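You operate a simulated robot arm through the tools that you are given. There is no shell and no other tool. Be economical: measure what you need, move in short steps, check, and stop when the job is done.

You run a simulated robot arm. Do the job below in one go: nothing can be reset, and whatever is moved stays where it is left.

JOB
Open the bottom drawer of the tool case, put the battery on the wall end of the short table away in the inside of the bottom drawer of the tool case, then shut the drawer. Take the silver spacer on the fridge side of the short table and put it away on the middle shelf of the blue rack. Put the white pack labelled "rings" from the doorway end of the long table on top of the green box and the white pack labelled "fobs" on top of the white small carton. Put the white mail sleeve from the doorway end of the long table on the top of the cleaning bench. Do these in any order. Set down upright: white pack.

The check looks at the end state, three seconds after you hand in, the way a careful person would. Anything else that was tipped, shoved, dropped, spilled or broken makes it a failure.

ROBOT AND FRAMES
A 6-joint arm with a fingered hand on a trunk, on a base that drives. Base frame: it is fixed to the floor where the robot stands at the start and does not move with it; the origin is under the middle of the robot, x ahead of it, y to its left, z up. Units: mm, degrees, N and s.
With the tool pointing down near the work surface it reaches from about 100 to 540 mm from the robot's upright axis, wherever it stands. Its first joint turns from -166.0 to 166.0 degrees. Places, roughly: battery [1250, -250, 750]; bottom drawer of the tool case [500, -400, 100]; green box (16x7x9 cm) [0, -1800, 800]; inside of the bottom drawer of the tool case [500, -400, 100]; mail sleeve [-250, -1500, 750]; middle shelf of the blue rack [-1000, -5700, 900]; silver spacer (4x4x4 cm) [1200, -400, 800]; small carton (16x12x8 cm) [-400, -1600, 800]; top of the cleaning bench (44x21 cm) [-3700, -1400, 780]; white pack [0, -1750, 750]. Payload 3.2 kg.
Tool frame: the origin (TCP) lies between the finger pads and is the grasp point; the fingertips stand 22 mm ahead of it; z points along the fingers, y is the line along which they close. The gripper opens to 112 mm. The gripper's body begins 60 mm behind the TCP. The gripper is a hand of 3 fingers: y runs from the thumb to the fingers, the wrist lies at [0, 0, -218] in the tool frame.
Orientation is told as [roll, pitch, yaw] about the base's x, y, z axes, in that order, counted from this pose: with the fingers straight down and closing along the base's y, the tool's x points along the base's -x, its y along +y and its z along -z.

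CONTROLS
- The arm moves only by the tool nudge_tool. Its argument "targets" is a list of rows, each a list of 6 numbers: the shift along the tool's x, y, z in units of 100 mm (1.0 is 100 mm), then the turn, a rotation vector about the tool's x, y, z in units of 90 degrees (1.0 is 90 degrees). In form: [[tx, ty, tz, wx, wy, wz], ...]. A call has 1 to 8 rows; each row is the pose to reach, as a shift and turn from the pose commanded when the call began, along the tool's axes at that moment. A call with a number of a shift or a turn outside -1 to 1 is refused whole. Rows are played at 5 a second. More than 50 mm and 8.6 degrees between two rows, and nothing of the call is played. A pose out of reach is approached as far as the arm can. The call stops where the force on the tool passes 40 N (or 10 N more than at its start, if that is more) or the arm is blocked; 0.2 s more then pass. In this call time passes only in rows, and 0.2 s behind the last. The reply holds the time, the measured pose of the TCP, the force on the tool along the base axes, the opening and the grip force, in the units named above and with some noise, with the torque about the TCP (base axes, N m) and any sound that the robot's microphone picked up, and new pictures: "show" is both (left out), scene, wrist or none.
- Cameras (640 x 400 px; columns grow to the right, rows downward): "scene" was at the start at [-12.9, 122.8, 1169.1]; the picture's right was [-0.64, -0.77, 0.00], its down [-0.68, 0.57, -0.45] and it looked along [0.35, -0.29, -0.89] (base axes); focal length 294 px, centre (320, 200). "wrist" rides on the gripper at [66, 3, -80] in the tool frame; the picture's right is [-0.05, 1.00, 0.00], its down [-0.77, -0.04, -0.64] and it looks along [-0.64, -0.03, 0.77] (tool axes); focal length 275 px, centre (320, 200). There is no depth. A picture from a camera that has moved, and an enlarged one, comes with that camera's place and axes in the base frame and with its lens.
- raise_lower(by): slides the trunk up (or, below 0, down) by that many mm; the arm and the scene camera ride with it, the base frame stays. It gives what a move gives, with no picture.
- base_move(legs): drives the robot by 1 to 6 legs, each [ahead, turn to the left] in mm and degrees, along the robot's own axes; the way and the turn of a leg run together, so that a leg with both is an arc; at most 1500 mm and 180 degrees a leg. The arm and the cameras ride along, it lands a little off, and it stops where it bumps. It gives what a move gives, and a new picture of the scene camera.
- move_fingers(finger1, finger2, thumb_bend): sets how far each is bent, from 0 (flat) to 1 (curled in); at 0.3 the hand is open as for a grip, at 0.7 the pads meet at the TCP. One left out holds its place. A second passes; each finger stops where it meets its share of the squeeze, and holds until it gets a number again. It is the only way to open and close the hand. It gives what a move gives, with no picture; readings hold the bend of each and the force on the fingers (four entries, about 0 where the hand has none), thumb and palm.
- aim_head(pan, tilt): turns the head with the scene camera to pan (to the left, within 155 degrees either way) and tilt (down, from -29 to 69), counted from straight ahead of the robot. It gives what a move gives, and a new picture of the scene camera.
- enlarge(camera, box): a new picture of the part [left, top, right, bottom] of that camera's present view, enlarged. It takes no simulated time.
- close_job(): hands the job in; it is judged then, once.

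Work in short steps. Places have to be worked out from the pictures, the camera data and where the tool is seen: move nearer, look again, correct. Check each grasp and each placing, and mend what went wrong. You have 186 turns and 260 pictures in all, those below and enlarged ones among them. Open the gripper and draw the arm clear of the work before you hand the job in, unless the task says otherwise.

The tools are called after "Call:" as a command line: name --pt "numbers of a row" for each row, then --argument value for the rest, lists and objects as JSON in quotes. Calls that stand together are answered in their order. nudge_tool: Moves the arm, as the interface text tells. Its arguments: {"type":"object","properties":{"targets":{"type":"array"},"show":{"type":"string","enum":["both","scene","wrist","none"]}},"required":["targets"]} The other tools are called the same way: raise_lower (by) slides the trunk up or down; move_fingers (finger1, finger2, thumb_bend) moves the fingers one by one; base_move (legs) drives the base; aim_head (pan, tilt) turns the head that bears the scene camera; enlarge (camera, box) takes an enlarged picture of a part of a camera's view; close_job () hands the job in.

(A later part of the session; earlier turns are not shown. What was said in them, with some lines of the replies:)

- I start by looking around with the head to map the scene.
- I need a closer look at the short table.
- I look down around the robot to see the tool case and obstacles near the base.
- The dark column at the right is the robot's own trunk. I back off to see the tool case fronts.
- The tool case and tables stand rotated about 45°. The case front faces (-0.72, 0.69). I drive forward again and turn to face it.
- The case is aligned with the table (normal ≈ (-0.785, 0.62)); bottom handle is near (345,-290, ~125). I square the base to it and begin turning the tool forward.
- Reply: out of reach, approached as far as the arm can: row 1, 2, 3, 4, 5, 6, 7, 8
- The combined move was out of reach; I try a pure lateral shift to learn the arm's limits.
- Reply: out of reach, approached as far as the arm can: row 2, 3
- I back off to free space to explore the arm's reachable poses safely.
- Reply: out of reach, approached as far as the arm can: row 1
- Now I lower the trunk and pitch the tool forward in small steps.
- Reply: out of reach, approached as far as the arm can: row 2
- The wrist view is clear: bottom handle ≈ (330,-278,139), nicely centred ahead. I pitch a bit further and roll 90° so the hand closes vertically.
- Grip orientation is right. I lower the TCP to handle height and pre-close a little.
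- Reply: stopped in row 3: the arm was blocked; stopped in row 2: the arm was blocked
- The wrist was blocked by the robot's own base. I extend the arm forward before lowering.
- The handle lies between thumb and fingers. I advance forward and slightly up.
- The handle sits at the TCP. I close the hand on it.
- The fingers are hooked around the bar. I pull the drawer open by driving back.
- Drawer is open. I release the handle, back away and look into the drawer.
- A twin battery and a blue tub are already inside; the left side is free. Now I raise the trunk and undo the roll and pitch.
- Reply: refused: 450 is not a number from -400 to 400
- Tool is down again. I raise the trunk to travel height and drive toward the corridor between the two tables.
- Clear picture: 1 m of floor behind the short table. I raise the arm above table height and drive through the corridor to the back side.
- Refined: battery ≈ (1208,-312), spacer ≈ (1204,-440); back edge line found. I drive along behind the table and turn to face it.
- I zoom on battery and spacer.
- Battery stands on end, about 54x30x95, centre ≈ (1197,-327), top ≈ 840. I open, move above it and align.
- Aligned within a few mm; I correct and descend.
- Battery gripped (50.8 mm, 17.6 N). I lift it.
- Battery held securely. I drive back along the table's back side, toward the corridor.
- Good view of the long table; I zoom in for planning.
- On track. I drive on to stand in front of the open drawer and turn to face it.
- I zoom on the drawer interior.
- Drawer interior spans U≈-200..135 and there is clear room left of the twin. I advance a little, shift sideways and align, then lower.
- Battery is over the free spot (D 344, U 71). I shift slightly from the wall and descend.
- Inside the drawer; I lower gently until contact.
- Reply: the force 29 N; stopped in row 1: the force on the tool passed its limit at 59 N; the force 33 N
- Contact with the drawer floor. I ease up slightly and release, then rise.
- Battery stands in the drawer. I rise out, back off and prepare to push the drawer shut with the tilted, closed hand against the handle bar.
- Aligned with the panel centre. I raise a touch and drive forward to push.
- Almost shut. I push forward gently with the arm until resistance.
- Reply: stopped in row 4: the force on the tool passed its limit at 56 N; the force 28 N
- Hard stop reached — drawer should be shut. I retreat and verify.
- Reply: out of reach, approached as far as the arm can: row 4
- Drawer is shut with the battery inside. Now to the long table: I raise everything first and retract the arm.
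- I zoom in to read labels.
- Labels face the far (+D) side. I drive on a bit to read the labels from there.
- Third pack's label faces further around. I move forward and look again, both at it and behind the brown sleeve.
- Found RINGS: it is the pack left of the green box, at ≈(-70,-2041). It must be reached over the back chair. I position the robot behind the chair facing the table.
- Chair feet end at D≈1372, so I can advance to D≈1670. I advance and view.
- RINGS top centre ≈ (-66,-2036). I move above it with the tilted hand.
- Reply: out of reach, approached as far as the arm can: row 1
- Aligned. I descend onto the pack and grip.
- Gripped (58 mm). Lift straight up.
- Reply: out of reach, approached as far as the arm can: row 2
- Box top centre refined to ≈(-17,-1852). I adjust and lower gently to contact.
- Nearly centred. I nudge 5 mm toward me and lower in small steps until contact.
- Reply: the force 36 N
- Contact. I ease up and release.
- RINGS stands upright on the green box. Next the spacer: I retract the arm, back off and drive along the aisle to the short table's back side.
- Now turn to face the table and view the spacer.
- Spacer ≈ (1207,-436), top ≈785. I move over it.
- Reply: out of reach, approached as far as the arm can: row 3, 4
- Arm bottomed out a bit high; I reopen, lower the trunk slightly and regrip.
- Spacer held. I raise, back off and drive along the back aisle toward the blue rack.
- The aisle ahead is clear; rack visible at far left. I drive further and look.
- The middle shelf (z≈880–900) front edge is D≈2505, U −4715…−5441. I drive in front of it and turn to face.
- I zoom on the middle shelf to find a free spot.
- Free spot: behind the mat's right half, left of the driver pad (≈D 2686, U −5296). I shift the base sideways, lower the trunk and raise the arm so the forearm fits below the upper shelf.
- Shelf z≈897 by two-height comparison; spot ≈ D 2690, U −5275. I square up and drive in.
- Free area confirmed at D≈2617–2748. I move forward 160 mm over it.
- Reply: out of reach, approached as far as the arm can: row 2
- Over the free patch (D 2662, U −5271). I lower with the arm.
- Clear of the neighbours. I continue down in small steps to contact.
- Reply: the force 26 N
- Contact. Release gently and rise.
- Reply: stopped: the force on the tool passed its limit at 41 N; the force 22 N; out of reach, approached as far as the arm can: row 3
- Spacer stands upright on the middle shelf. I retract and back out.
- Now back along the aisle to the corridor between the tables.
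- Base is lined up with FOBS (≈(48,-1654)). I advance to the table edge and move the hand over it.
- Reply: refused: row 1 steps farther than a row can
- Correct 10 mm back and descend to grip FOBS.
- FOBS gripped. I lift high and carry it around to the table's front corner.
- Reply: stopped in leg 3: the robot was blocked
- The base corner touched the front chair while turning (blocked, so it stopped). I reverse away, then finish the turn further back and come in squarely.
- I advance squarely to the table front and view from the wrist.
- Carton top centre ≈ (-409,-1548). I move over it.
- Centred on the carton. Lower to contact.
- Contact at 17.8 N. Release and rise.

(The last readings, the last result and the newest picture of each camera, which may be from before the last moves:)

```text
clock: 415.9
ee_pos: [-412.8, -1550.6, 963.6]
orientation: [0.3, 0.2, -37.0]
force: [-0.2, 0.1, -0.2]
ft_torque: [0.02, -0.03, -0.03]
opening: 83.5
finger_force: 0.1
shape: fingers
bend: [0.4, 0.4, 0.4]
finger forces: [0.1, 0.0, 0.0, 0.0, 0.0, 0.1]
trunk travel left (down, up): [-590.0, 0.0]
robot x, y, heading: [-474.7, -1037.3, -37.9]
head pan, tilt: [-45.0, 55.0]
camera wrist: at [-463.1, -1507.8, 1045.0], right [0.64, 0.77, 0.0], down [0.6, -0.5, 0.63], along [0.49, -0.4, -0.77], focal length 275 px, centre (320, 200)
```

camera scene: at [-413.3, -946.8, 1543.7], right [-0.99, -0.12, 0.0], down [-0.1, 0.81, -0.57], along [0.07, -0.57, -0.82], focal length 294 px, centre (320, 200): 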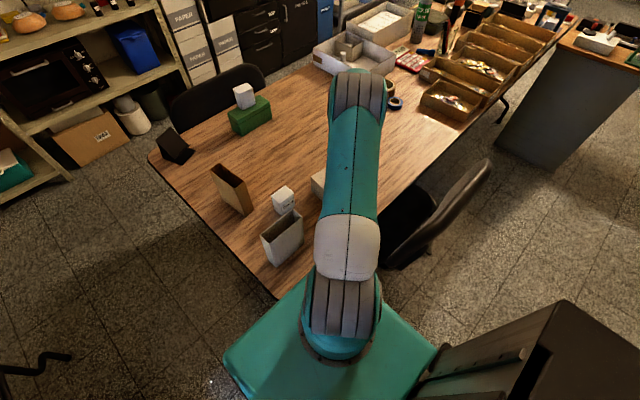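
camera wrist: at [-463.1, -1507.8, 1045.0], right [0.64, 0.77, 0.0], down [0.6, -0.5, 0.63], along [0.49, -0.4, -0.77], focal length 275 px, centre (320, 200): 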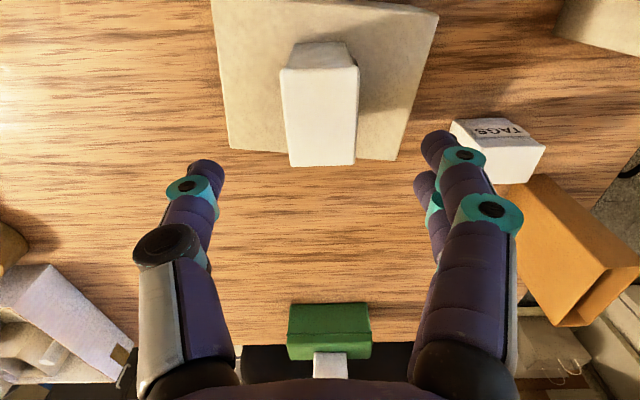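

FOBS stands on the carton. Next the white mail sleeve — I raise the hand away and inspect.

Call:
nudge_tool --pt "0 0.3 -0.3 0 0 0" --pt "0 0.6 -0.6 0 0 0" --pt "0 0.9 -0.9 0 0 0" --show "none"

Call:
nudge_tool --pt "0 0.4 0 0 0 0" --pt "0.1 0.8 0 0 0 0" --show "both"

Call:
enlarge --camera "scene" --box '[200, 150, 340, 290]'

```text
clock: 416.7
ee_pos: [-358.8, -1476.5, 1055.2]
orientation: [0.2, 0.2, -36.9]
force: [-0.4, 0.8, 0.5]
ft_torque: [0.01, 0.02, -0.02]
opening: 83.1
finger_force: 0.1
shape: fingers
bend: [0.4, 0.4, 0.4]
finger forces: [0.0, 0.0, 0.1, 0.0, 0.0, 0.1]
trunk travel left (down, up): [-590.0, 0.0]
robot x, y, heading: [-474.1, -1038.8, -38.3]
head pan, tilt: [-45.0, 55.0]
```

```text
clock: 417.3
ee_pos: [-318.4, -1407.5, 1055.2]
orientation: [0.3, 0.2, -36.9]
force: [0.5, 0.5, 0.1]
ft_torque: [0.01, -0.03, -0.03]
opening: 83.4
finger_force: 0.1
shape: fingers
bend: [0.4, 0.4, 0.4]
finger forces: [0.0, 0.0, 0.0, 0.0, 0.1, 0.0]
trunk travel left (down, up): [-590.0, 0.0]
robot x, y, heading: [-473.5, -1038.6, -38.2]
head pan, tilt: [-45.0, 55.0]
camera scene: at [-413.2, -945.5, 1543.6], right [-0.99, -0.12, 0.0], down [-0.1, 0.81, -0.57], along [0.07, -0.57, -0.82], focal length 294 px, centre (320, 200)
camera wrist: at [-369.2, -1365.8, 1135.7], right [0.64, 0.77, 0.0], down [0.6, -0.49, 0.63], along [0.49, -0.4, -0.77], focal length 275 px, centre (320, 200)
```

scene: 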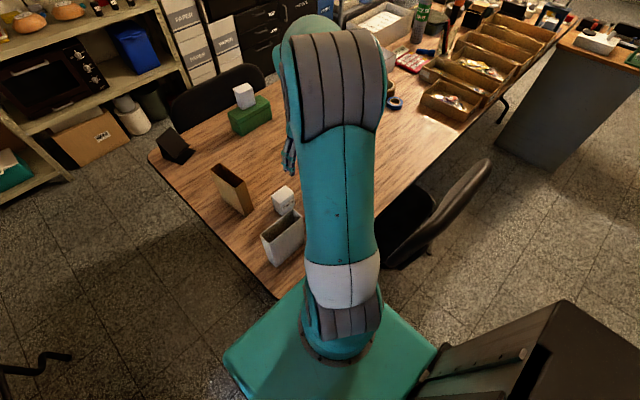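
wrist: 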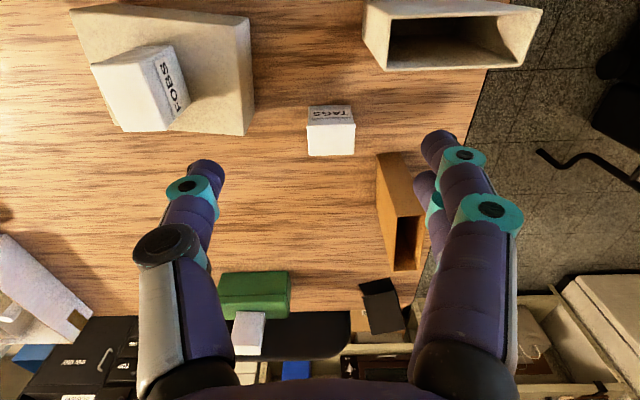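

```text
2.86 times, centred on (270, 220) of scene
camera zoom: at [-413.2, -945.5, 1543.6], right [-0.99, -0.12, 0.0], down [-0.1, 0.81, -0.57], along [0.07, -0.57, -0.82], focal length 840 px, centre (463, 143)
```

zoom: 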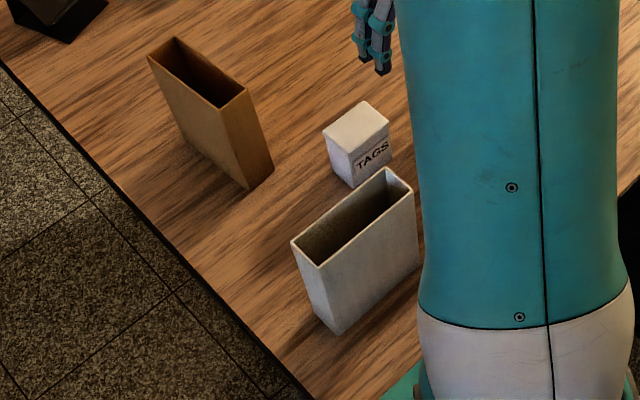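

Sleeve: centre ≈ (-271,-1312), 113×37 footprint, top ≈ 884, long side along U. I rotate the hand 90° to close across its thickness.

Call:
nudge_tool --pt "0.1 0.1 0 0 0 0.09" --pt "0.2 0.2 0 0 0 0.18" --pt "0.3 0.3 0 0 0 0.27" --pt "0.3 0.4 0 0 0 0.36" --pt "0.3 0.5 0 0 0 0.45" --pt "0.3 0.6 0 0 0 0.54" --pt "0.3 0.7 0 0 0 0.63" --pt "0.3 0.8 0 0 0 0.72" --show "none"

Call:
nudge_tool --pt "0 0 0 0 0 0.09" --pt "0 0 0 0 0 0.18" --pt "0 0 0 0 0 0.26" --show "both"

```text
clock: 419.1
ee_pos: [-293.1, -1325.1, 1054.6]
orientation: [-0.2, 0.4, -101.9]
force: [0.0, 0.0, 1.2]
ft_torque: [0.03, -0.02, -0.04]
opening: 83.2
finger_force: 0.0
shape: fingers
bend: [0.4, 0.4, 0.4]
finger forces: [0.0, 0.0, 0.0, 0.0, 0.0, 0.0]
trunk travel left (down, up): [-590.0, 0.0]
robot x, y, heading: [-476.1, -1039.4, -38.1]
head pan, tilt: [-45.0, 55.0]
```

```text
clock: 419.9
ee_pos: [-293.7, -1326.6, 1052.9]
orientation: [-0.2, 0.2, -125.2]
force: [0.6, -0.6, 0.3]
ft_torque: [0.0, 0.0, -0.04]
opening: 83.3
finger_force: 0.0
shape: fingers
bend: [0.4, 0.4, 0.4]
finger forces: [0.0, 0.0, 0.1, 0.0, 0.2, 0.0]
trunk travel left (down, up): [-590.0, 0.0]
robot x, y, heading: [-473.9, -1041.5, -37.7]
head pan, tilt: [-45.0, 55.0]
camera scene: at [-413.3, -946.4, 1543.7], right [-0.99, -0.12, 0.0], down [-0.1, 0.81, -0.57], along [0.07, -0.57, -0.82], focal length 294 px, centre (320, 200)
camera wrist: at [-253.3, -1274.5, 1135.3], right [0.79, -0.61, 0.0], down [-0.47, -0.61, 0.63], along [-0.39, -0.5, -0.77], focal length 275 px, centre (320, 200)
```

scene: 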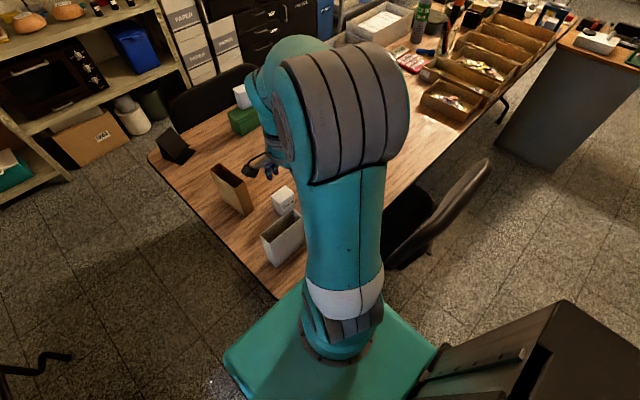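
wrist: 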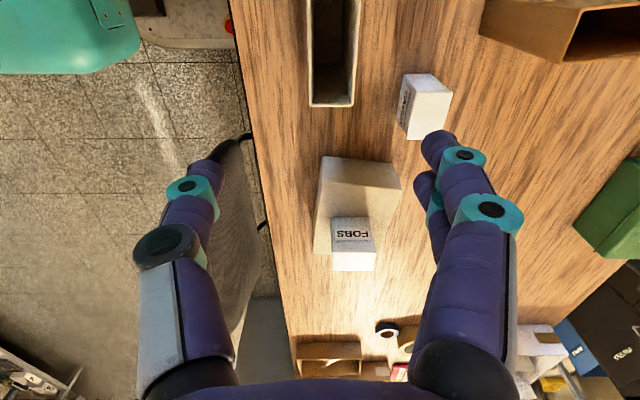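

Aligned with the sleeve. I move over its centre and descend.

Call:
nudge_tool --pt "0.25 0.1 0.3 0 0 0" --pt "0.25 0.1 0.65 0 0 0" --pt "0.25 0.1 1.0 0 0 0" --show "wrist"

```text
clock: 420.7
ee_pos: [-273.9, -1310.3, 955.0]
orientation: [-0.2, 0.2, -125.1]
force: [0.1, 0.1, 0.0]
ft_torque: [0.01, -0.01, 0.03]
opening: 83.3
finger_force: 0.1
shape: fingers
bend: [0.4, 0.4, 0.4]
finger forces: [0.1, 0.0, 0.0, 0.0, 0.0, 0.0]
trunk travel left (down, up): [-590.0, 0.0]
robot x, y, heading: [-475.4, -1039.7, -38.1]
head pan, tilt: [-45.0, 55.0]
camera wrist: at [-233.4, -1259.4, 1036.4], right [0.79, -0.61, 0.0], down [-0.47, -0.61, 0.63], along [-0.39, -0.5, -0.77], focal length 275 px, centre (320, 200)
```

wrist: 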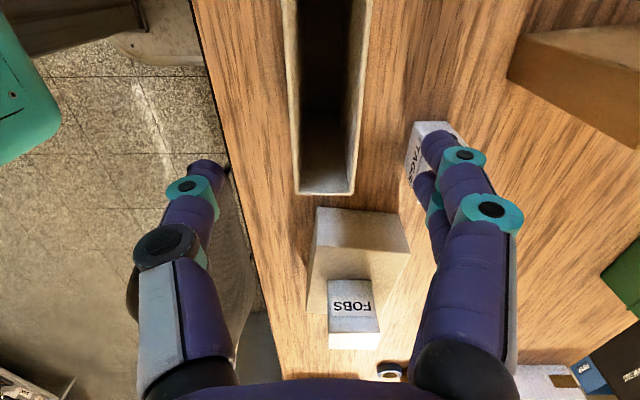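

Call:
nudge_tool --pt "0 0.04 0.35 0 0 0" --pt "0 0.04 0.7 0 0 0" --pt "0 0.04 1.0 0 0 0" --show "wrist"

Call:
move_fingers --finger1 0.65 --finger2 0.65 --thumb_bend 0.65

```text
clock: 421.5
ee_pos: [-269.0, -1312.9, 854.3]
orientation: [-0.2, 0.3, -125.1]
force: [-0.5, 0.0, 0.0]
ft_torque: [0.0, 0.02, 0.01]
opening: 83.6
finger_force: 0.1
shape: fingers
bend: [0.4, 0.4, 0.4]
finger forces: [0.0, 0.0, 0.0, 0.0, 0.1, 0.0]
trunk travel left (down, up): [-590.0, 0.0]
robot x, y, heading: [-473.7, -1038.8, -37.8]
head pan, tilt: [-45.0, 55.0]
camera wrist: at [-229.1, -1261.2, 935.8], right [0.79, -0.61, 0.0], down [-0.47, -0.61, 0.63], along [-0.39, -0.5, -0.77], focal length 275 px, centre (320, 200)
```

wrist: 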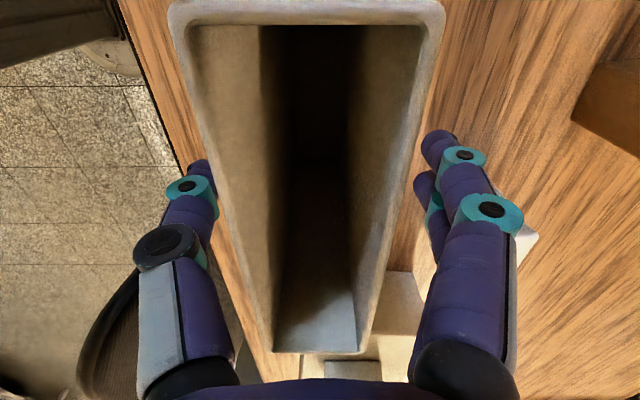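

```text
clock: 422.5
ee_pos: [-269.7, -1312.4, 856.1]
orientation: [-0.2, 0.1, -125.0]
force: [1.2, 0.6, -0.3]
ft_torque: [-0.01, -0.04, 0.02]
opening: 36.0
finger_force: 8.4
shape: fingers
bend: [0.58, 0.58, 0.6]
finger forces: [4.4, 4.1, 0.0, 0.0, 8.6, 0.0]
trunk travel left (down, up): [-590.0, 0.0]
robot x, y, heading: [-474.9, -1040.1, -38.0]
head pan, tilt: [-45.0, 55.0]
```

Sleeve gripped. I lift, back off and look toward the cleaning bench.

Call:
nudge_tool --pt "0 0 -0.35 0 0 0" --pt "0 0 -0.7 0 0 0" --pt "0 0 -1.0 0 0 0" --show "none"

Call:
nudge_tool --pt "0 0 -0.35 0 0 0" --pt "0 0 -0.7 0 0 0" --pt "0 0 -0.95 0 0 0" --show "wrist"

Call:
base_move --legs '[[-330, 0], [0, -130]]'

Call:
aim_head --pan -10 --tilt 25

```text
clock: 423.3
ee_pos: [-269.9, -1313.1, 956.0]
orientation: [-0.2, 0.2, -125.0]
force: [0.3, 0.9, 0.3]
ft_torque: [0.0, -0.01, 0.01]
opening: 36.0
finger_force: 8.6
shape: fingers
bend: [0.58, 0.59, 0.6]
finger forces: [4.4, 4.2, 0.0, 0.0, 8.6, 0.0]
trunk travel left (down, up): [-590.0, 0.0]
robot x, y, heading: [-474.8, -1039.4, -37.8]
head pan, tilt: [-45.0, 55.0]
```

```text
clock: 424.1
ee_pos: [-267.7, -1313.1, 1050.7]
orientation: [-0.2, 0.2, -125.1]
force: [-0.2, 0.4, 0.6]
ft_torque: [0.01, -0.02, 0.0]
opening: 35.6
finger_force: 8.4
shape: fingers
bend: [0.58, 0.59, 0.6]
finger forces: [4.4, 4.1, 0.1, 0.1, 8.5, 0.1]
trunk travel left (down, up): [-590.0, 0.0]
robot x, y, heading: [-476.5, -1037.7, -38.2]
head pan, tilt: [-45.0, 55.0]
camera wrist: at [-228.0, -1261.8, 1130.6], right [0.79, -0.61, 0.0], down [-0.47, -0.61, 0.63], along [-0.39, -0.5, -0.77], focal length 275 px, centre (320, 200)
```

wrist: 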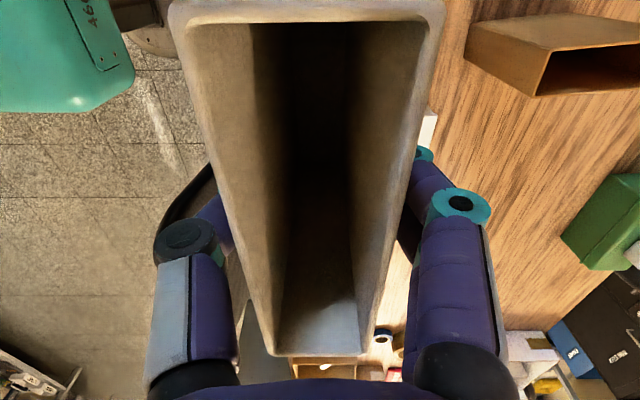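

```text
clock: 431.6
ee_pos: [-1073.0, -820.8, 1049.4]
orientation: [-0.2, 0.2, 104.3]
force: [-0.4, 0.2, -1.5]
ft_torque: [0.02, 0.01, 0.02]
opening: 35.5
finger_force: 8.1
shape: fingers
bend: [0.58, 0.59, 0.6]
finger forces: [4.2, 4.0, 0.1, 0.0, 8.2, 0.1]
trunk travel left (down, up): [-590.0, 0.0]
robot x, y, heading: [-730.3, -842.5, -168.6]
head pan, tilt: [-45.0, 55.0]
camera scene: at [-699.7, -955.1, 1543.7], right [0.55, 0.83, 0.0], down [0.68, -0.45, -0.57], along [-0.48, 0.32, -0.82], focal length 294 px, centre (320, 200)
```

scene: 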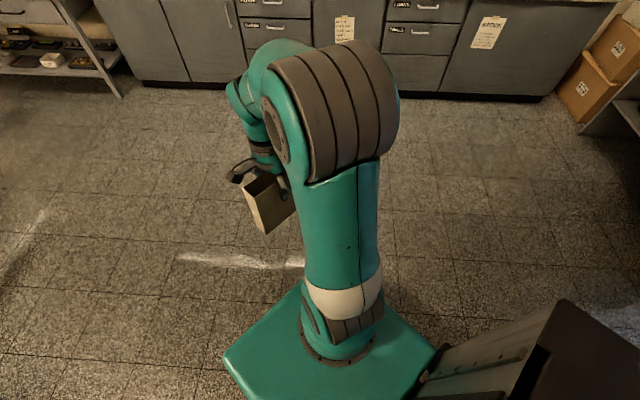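

```text
clock: 432.7
ee_pos: [-1073.6, -820.2, 1050.4]
orientation: [-0.1, 0.2, 104.3]
force: [0.4, -0.1, 0.2]
ft_torque: [-0.03, 0.01, 0.01]
opening: 35.6
finger_force: 7.9
shape: fingers
bend: [0.58, 0.59, 0.6]
finger forces: [4.2, 4.0, 0.0, 0.0, 8.2, 0.1]
trunk travel left (down, up): [-590.0, 0.0]
robot x, y, heading: [-731.8, -841.9, -168.6]
head pan, tilt: [-10.0, 25.0]
camera scene: at [-731.7, -997.2, 1587.6], right [-0.02, 1.0, 0.0], down [0.42, 0.01, -0.91], along [-0.91, -0.02, -0.42], focal length 294 px, centre (320, 200)
```

scene: 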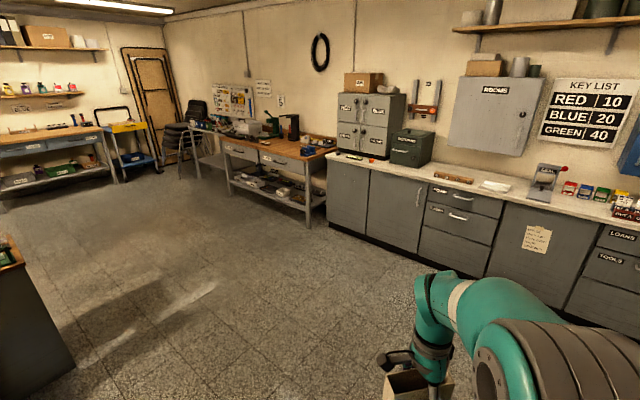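

Call:
enlarge --camera "scene" --box '[180, 100, 340, 220]'

Call:
base_move --legs '[[0, 0], [1500, 0]]'

Call:
aim_head --pan 0 --tilt 30

```text
3.33 times, centred on (260, 160) of scene
camera zoom: at [-731.7, -997.2, 1587.6], right [-0.02, 1.0, 0.0], down [0.42, 0.01, -0.91], along [-0.91, -0.02, -0.42], focal length 980 px, centre (520, 333)
```

zoom: 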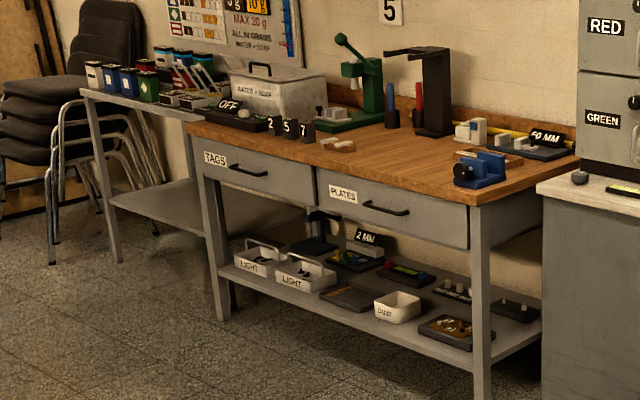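

```text
clock: 440.5
ee_pos: [-2572.0, -1145.5, 1048.7]
orientation: [-0.2, 0.1, 105.3]
force: [-0.2, -0.5, -0.4]
ft_torque: [-0.02, 0.0, -0.02]
opening: 35.5
finger_force: 7.9
shape: fingers
bend: [0.58, 0.59, 0.6]
finger forces: [4.1, 4.1, 0.1, 0.0, 8.2, 0.0]
trunk travel left (down, up): [-590.0, 0.0]
robot x, y, heading: [-2232.6, -1158.9, -167.9]
head pan, tilt: [-10.0, 25.0]
camera scene: at [-2229.6, -1315.7, 1587.7], right [-0.04, 1.0, 0.0], down [0.42, 0.02, -0.91], along [-0.91, -0.04, -0.42], focal length 294 px, centre (320, 200)
```

scene: 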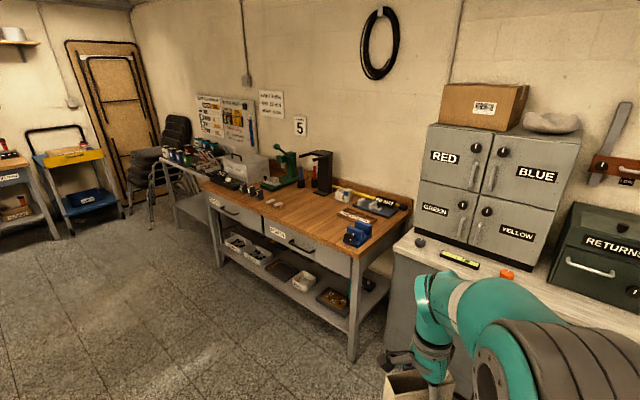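

```text
clock: 441.3
ee_pos: [-2574.3, -1145.9, 1049.3]
orientation: [-0.2, 0.2, 105.3]
force: [0.1, 0.4, -0.4]
ft_torque: [-0.02, 0.01, 0.01]
opening: 35.8
finger_force: 9.0
shape: fingers
bend: [0.58, 0.59, 0.6]
finger forces: [4.2, 4.0, 0.0, 0.0, 8.2, 0.1]
trunk travel left (down, up): [-590.0, 0.0]
robot x, y, heading: [-2229.5, -1160.1, -167.5]
head pan, tilt: [0.0, 30.0]
camera scene: at [-2225.6, -1331.1, 1579.7], right [-0.22, 0.98, 0.0], down [0.49, 0.11, -0.87], along [-0.85, -0.19, -0.5], focal length 294 px, centre (320, 200)
```

scene: 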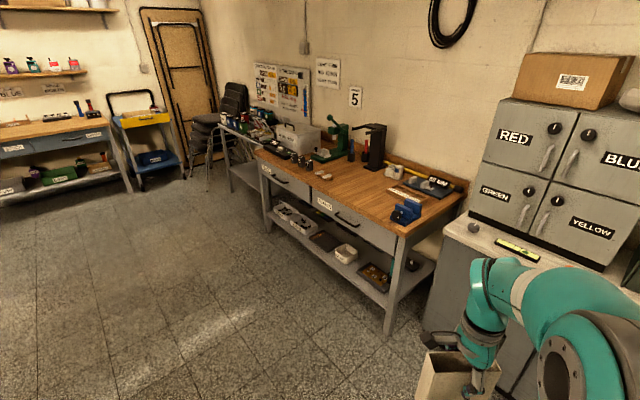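

The bench's clear patch in front is ≈(-3660,-1420), matching the hint. I drive in front of it and face it.

Call:
base_move --legs '[[0, 38.8], [1075, 0], [0, -88.5]]'

Call:
aim_head --pan 0 --tilt 38

```text
clock: 452.4
ee_pos: [-3111.1, -1742.0, 1050.0]
orientation: [-0.2, 0.2, 56.9]
force: [-0.7, 0.7, -0.2]
ft_torque: [0.02, 0.01, -0.01]
opening: 35.3
finger_force: 7.8
shape: fingers
bend: [0.58, 0.59, 0.6]
finger forces: [4.1, 3.8, 0.1, 0.1, 8.1, 0.0]
trunk travel left (down, up): [-590.0, 0.0]
robot x, y, heading: [-2894.8, -2012.0, 144.2]
head pan, tilt: [0.0, 30.0]
camera scene: at [-3018.8, -2127.3, 1579.7], right [0.59, 0.81, 0.0], down [0.4, -0.29, -0.87], along [-0.7, 0.51, -0.5], focal length 294 px, centre (320, 200)
```

scene: 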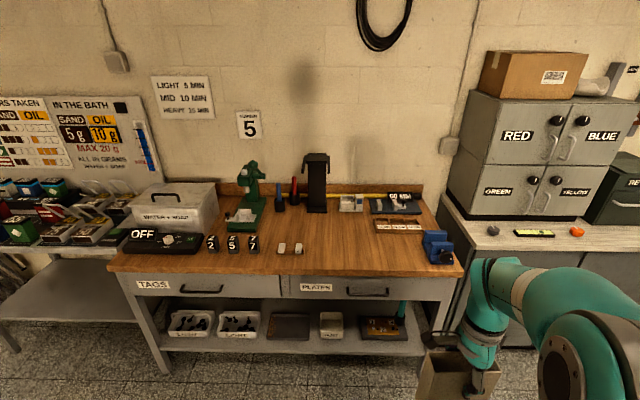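

```text
clock: 453.1
ee_pos: [-3112.1, -1742.2, 1050.3]
orientation: [-0.2, 0.2, 56.6]
force: [0.1, -0.5, -1.1]
ft_torque: [0.04, 0.01, 0.01]
opening: 35.1
finger_force: 8.0
shape: fingers
bend: [0.58, 0.59, 0.6]
finger forces: [4.1, 3.9, 0.1, 0.1, 8.0, 0.0]
trunk travel left (down, up): [-590.0, 0.0]
robot x, y, heading: [-2894.7, -2010.1, 144.1]
head pan, tilt: [0.0, 38.0]
camera scene: at [-3015.5, -2129.8, 1567.4], right [0.59, 0.81, 0.0], down [0.5, -0.36, -0.79], along [-0.64, 0.46, -0.62], focal length 294 px, centre (320, 200)
```

scene: 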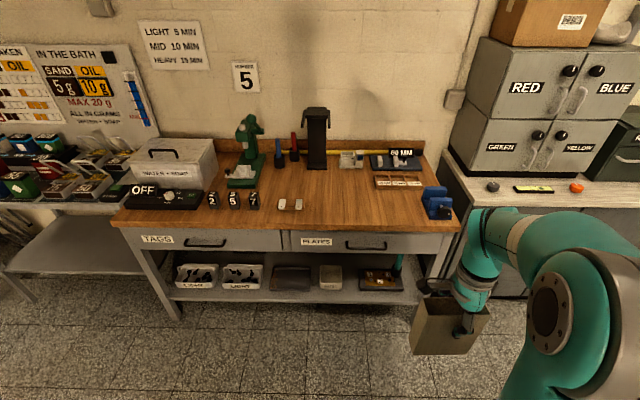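

Bench confirmed (clear area right of the small blocks). I square up, drive in, then shift the sleeve over the free patch.

Call:
base_move --legs '[[0, -1.8], [570, 0]]'

Call:
nudge_tool --pt "0.4 0 0 0 0 0" --pt "0.8 0 0 0 0 0" --show "both"

```text
clock: 456.7
ee_pos: [-3549.5, -1384.1, 1049.5]
orientation: [-0.4, 0.1, 54.8]
force: [-0.7, 0.1, -0.3]
ft_torque: [0.01, -0.04, 0.04]
opening: 35.2
finger_force: 8.2
shape: fingers
bend: [0.58, 0.59, 0.6]
finger forces: [4.1, 3.9, 0.0, 0.0, 8.0, 0.1]
trunk travel left (down, up): [-590.0, 0.0]
robot x, y, heading: [-3340.7, -1663.1, 142.0]
head pan, tilt: [0.0, 38.0]
camera scene: at [-3468.3, -1775.5, 1567.3], right [0.62, 0.79, 0.0], down [0.49, -0.38, -0.79], along [-0.62, 0.49, -0.62], focal length 294 px, centre (320, 200)
```

scene: 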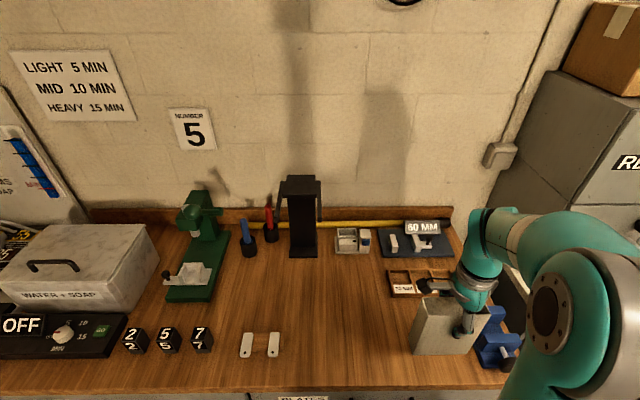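

```text
clock: 457.3
ee_pos: [-3598.7, -1451.1, 1048.5]
orientation: [-0.1, 0.2, 54.8]
force: [0.0, -1.1, -1.1]
ft_torque: [0.05, -0.02, -0.02]
opening: 35.4
finger_force: 8.2
shape: fingers
bend: [0.58, 0.59, 0.6]
finger forces: [4.1, 3.9, 0.1, 0.1, 8.0, 0.1]
trunk travel left (down, up): [-590.0, 0.0]
robot x, y, heading: [-3343.4, -1657.5, 142.2]
head pan, tilt: [0.0, 38.0]
camera scene: at [-3468.1, -1776.3, 1567.3], right [0.62, 0.79, 0.0], down [0.49, -0.38, -0.79], along [-0.62, 0.49, -0.62], focal length 294 px, centre (320, 200)
camera wrist: at [-3638.7, -1502.3, 1129.3], right [-0.79, 0.61, 0.0], down [0.47, 0.61, 0.63], along [0.39, 0.5, -0.77], focal length 275 px, centre (320, 200)
```

scene: 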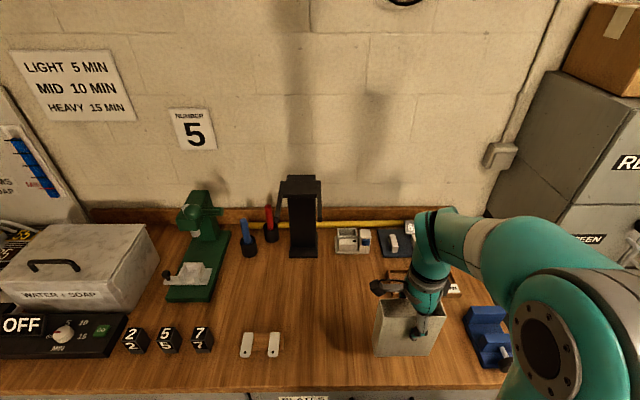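
wrist: 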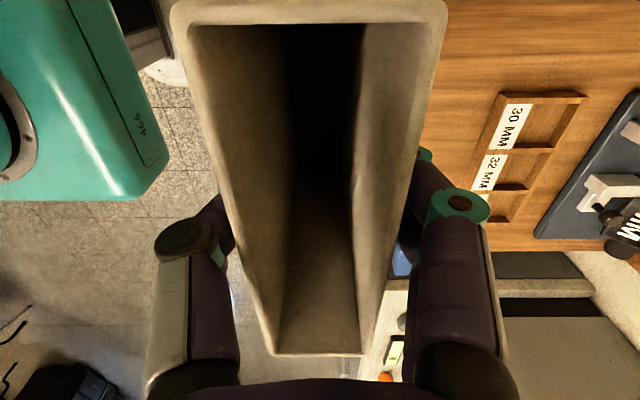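

Clear spot under there. I shift 55 mm further in, 40 mm left, and lower.

Call:
nudge_tool --pt "0.2 0.28 0 0 0 0" --pt "0.4 0.55 0.1 0 0 0" --pt "0.4 0.55 0.5 0 0 0" --pt "0.4 0.55 0.95 0 0 0" --show "scene"

```text
clock: 458.3
ee_pos: [-3666.6, -1452.1, 953.9]
orientation: [-0.3, 0.2, 54.8]
force: [0.0, 0.5, -0.4]
ft_torque: [0.05, 0.0, 0.04]
opening: 35.0
finger_force: 7.6
shape: fingers
bend: [0.59, 0.59, 0.6]
finger forces: [4.1, 3.8, 0.0, 0.1, 8.2, 0.0]
trunk travel left (down, up): [-590.0, 0.0]
robot x, y, heading: [-3345.7, -1661.4, 142.1]
head pan, tilt: [0.0, 38.0]
camera scene: at [-3468.5, -1775.6, 1567.4], right [0.62, 0.79, 0.0], down [0.49, -0.38, -0.79], along [-0.62, 0.49, -0.62], focal length 294 px, centre (320, 200)
```

scene: 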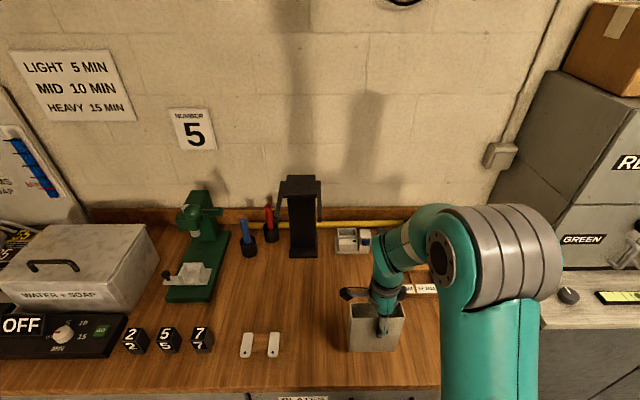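

Call:
nudge_tool --pt "0 0 0.25 0 0 0" --pt "0 0 0.4 0 0 0" --pt "0 0 0.48 0 0 0" --pt "0 0 0.56 0 0 0" --pt "0 0 0.62 0 0 0" --show "scene"

```text
clock: 459.5
ee_pos: [-3664.5, -1451.3, 893.7]
orientation: [-0.1, 0.2, 54.7]
force: [-2.0, -0.2, 10.4]
ft_torque: [0.0, 0.08, -0.03]
opening: 34.7
finger_force: 9.8
shape: fingers
bend: [0.59, 0.6, 0.61]
finger forces: [5.3, 5.1, 0.1, 0.0, 9.3, 0.0]
trunk travel left (down, up): [-590.0, 0.0]
robot x, y, heading: [-3345.3, -1660.3, 142.1]
head pan, tilt: [0.0, 38.0]
camera scene: at [-3467.1, -1776.6, 1567.6], right [0.62, 0.79, 0.0], down [0.48, -0.38, -0.79], along [-0.62, 0.49, -0.62], focal length 294 px, centre (320, 200)
```

scene: 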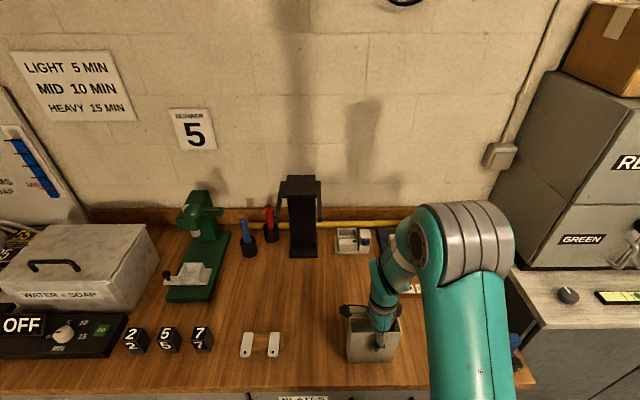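

Contact with the bench. Release in stages and rise.

Call:
move_fingers --finger1 0.5 --finger2 0.5 --thumb_bend 0.52

Call:
move_fingers --finger1 0.4 --finger2 0.4 --thumb_bend 0.4

Call:
nudge_tool --pt "0 0 -0.35 0 0 0" --pt "0 0 -0.7 0 0 0" --pt "0 0 -1.0 0 0 0" --show "both"

```text
clock: 460.5
ee_pos: [-3663.8, -1451.5, 892.4]
orientation: [-0.2, 0.2, 54.8]
force: [-0.9, -0.2, 0.6]
ft_torque: [0.01, -0.02, -0.03]
opening: 51.5
finger_force: 0.0
shape: fingers
bend: [0.5, 0.5, 0.52]
finger forces: [0.0, 0.0, 0.0, 0.1, 0.1, 0.0]
trunk travel left (down, up): [-590.0, 0.0]
robot x, y, heading: [-3345.1, -1658.3, 142.1]
head pan, tilt: [0.0, 38.0]
```

```text
clock: 461.5
ee_pos: [-3663.8, -1451.4, 891.6]
orientation: [-0.1, 0.3, 54.8]
force: [1.1, 0.4, 0.2]
ft_torque: [-0.01, 0.0, -0.01]
opening: 82.7
finger_force: 0.1
shape: fingers
bend: [0.4, 0.4, 0.4]
finger forces: [0.0, 0.0, 0.1, 0.1, 0.1, 0.1]
trunk travel left (down, up): [-590.0, 0.0]
robot x, y, heading: [-3340.5, -1659.1, 142.0]
head pan, tilt: [0.0, 38.0]
```

```text
clock: 462.3
ee_pos: [-3664.1, -1452.5, 993.9]
orientation: [-0.2, 0.3, 54.8]
force: [-0.4, -0.4, 0.5]
ft_torque: [-0.01, -0.01, -0.03]
opening: 83.5
finger_force: 0.1
shape: fingers
bend: [0.4, 0.4, 0.4]
finger forces: [0.0, 0.1, 0.0, 0.1, 0.0, 0.0]
trunk travel left (down, up): [-590.0, 0.0]
robot x, y, heading: [-3344.5, -1660.0, 141.8]
head pan, tilt: [0.0, 38.0]
camera scene: at [-3467.6, -1776.1, 1567.3], right [0.62, 0.79, 0.0], down [0.48, -0.38, -0.79], along [-0.62, 0.49, -0.62], focal length 294 px, centre (320, 200)
camera wrist: at [-3704.6, -1503.7, 1074.1], right [-0.79, 0.61, 0.0], down [0.47, 0.61, 0.63], along [0.39, 0.5, -0.77], focal length 275 px, centre (320, 200)
```

scene: 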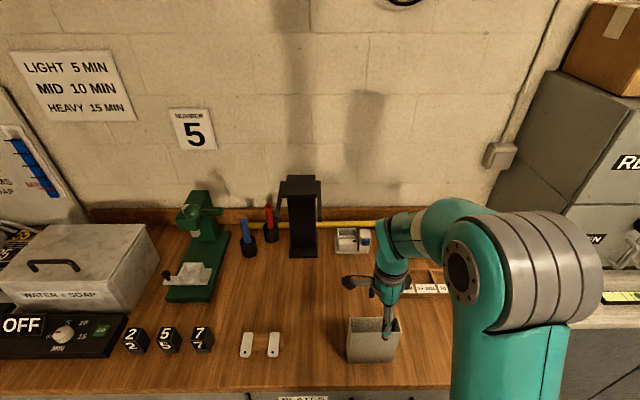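
wrist: 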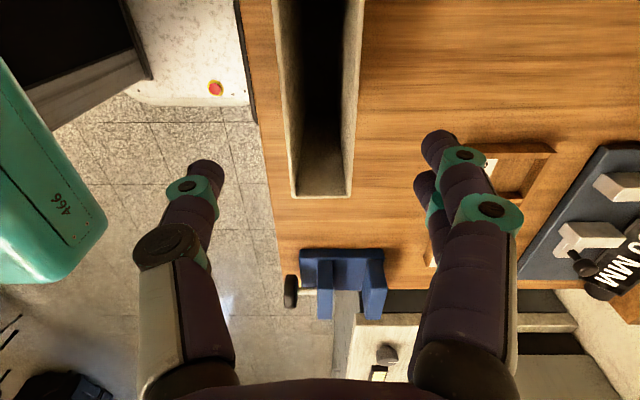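

The sleeve stands on the bench, ~58 mm from the edge. I draw the arm up, back away and take a final look.

Call:
nudge_tool --pt "0 0 -0.4 0 0 0" --pt "0 -0.2 -0.8 0 0 0" --show "none"

Call:
base_move --legs '[[-450, 0]]'

Call:
move_fingers --finger1 0.3 --finger2 0.3 --thumb_bend 0.3

Call:
aim_head --pan -130 --tilt 22

Call:
enlarge --camera "scene" --box '[160, 100, 480, 300]'

```text
clock: 462.9
ee_pos: [-3646.0, -1464.3, 1070.3]
orientation: [-0.2, 0.3, 54.8]
force: [0.6, 0.5, -0.2]
ft_torque: [0.0, -0.01, 0.01]
opening: 83.2
finger_force: 0.2
shape: fingers
bend: [0.4, 0.4, 0.4]
finger forces: [0.1, 0.1, 0.1, 0.0, 0.1, 0.0]
trunk travel left (down, up): [-590.0, 0.0]
robot x, y, heading: [-3347.0, -1658.0, 141.9]
head pan, tilt: [0.0, 38.0]
```

```text
clock: 465.6
ee_pos: [-3286.3, -1745.5, 1070.7]
orientation: [-0.2, 0.2, 55.0]
force: [-1.2, -0.2, -0.2]
ft_torque: [-0.02, 0.03, 0.02]
opening: 83.2
finger_force: 0.0
shape: fingers
bend: [0.4, 0.4, 0.4]
finger forces: [0.0, 0.0, 0.0, 0.0, 0.1, 0.1]
trunk travel left (down, up): [-590.0, 0.0]
robot x, y, heading: [-2983.2, -1941.2, 142.3]
head pan, tilt: [0.0, 38.0]
camera scene: at [-3105.6, -2058.3, 1567.4], right [0.61, 0.79, 0.0], down [0.49, -0.38, -0.79], along [-0.62, 0.48, -0.62], focal length 294 px, centre (320, 200)
```

scene: 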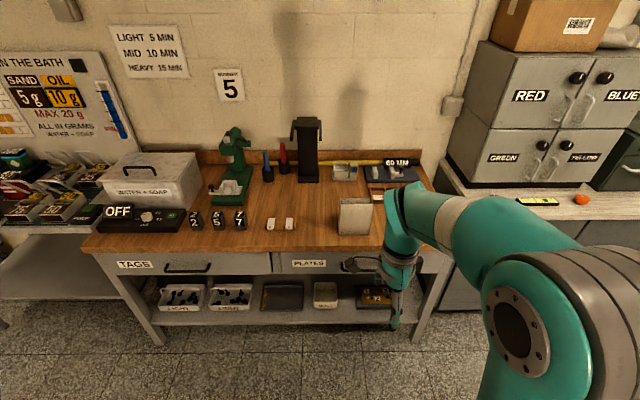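

```text
clock: 466.6
ee_pos: [-3287.9, -1745.5, 1069.6]
orientation: [-0.2, 0.2, 55.0]
force: [0.6, 0.0, 0.6]
ft_torque: [-0.01, 0.01, 0.0]
opening: 111.2
finger_force: 0.1
shape: fingers
bend: [0.3, 0.3, 0.3]
finger forces: [0.0, 0.0, 0.0, 0.0, 0.0, 0.0]
trunk travel left (down, up): [-590.0, 0.0]
robot x, y, heading: [-2982.6, -1940.7, 142.2]
head pan, tilt: [0.0, 38.0]
```

```text
clock: 468.8
ee_pos: [-3287.2, -1745.2, 1069.9]
orientation: [-0.2, 0.2, 55.0]
force: [0.3, 0.2, -0.9]
ft_torque: [-0.02, -0.04, 0.0]
opening: 110.9
finger_force: 0.1
shape: fingers
bend: [0.3, 0.3, 0.3]
finger forces: [0.0, 0.0, 0.0, 0.0, 0.0, 0.0]
trunk travel left (down, up): [-590.0, 0.0]
robot x, y, heading: [-2981.7, -1940.4, 142.2]
head pan, tilt: [-130.0, 22.0]
camera scene: at [-2947.3, -2091.2, 1592.5], right [0.21, -0.98, 0.0], down [-0.37, -0.08, -0.93], along [0.91, 0.2, -0.37], focal length 294 px, centre (320, 200)
```

scene: 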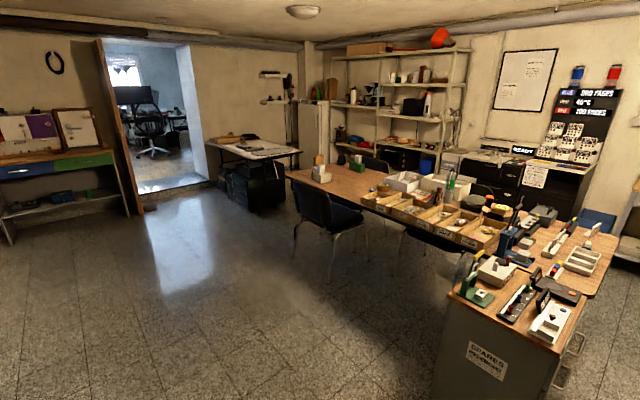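

```text
2.00 times, centred on (320, 200) of scene
camera zoom: at [-2947.3, -2091.2, 1592.5], right [0.21, -0.98, 0.0], down [-0.37, -0.08, -0.93], along [0.91, 0.2, -0.37], focal length 588 px, centre (320, 200)
```

zoom: 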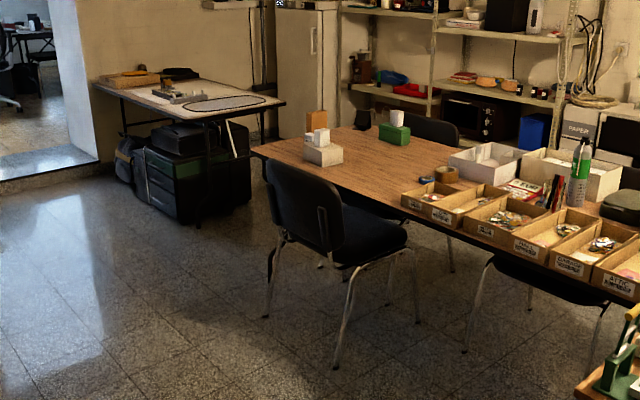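

All items are in place, the gripper is open and the arm is clear of the work. I hand in.

Call:
close_job

```text
The job is handed in.
```

All the items are in place and the job is handed in:
- **Battery:** in the bottom drawer of the tool case, with the drawer shut.
- **Silver spacer:** on the middle shelf of the blue rack.
- **White packs:** "rings" is upright on the green box and "fobs" is upright on the white carton.
- **Mail sleeve:** standing on top of the cleaning bench.

While turning, the base touched the chair at the front of the long table and stopped. In later pictures the chair showed no clear shift, to within a few centimetres.
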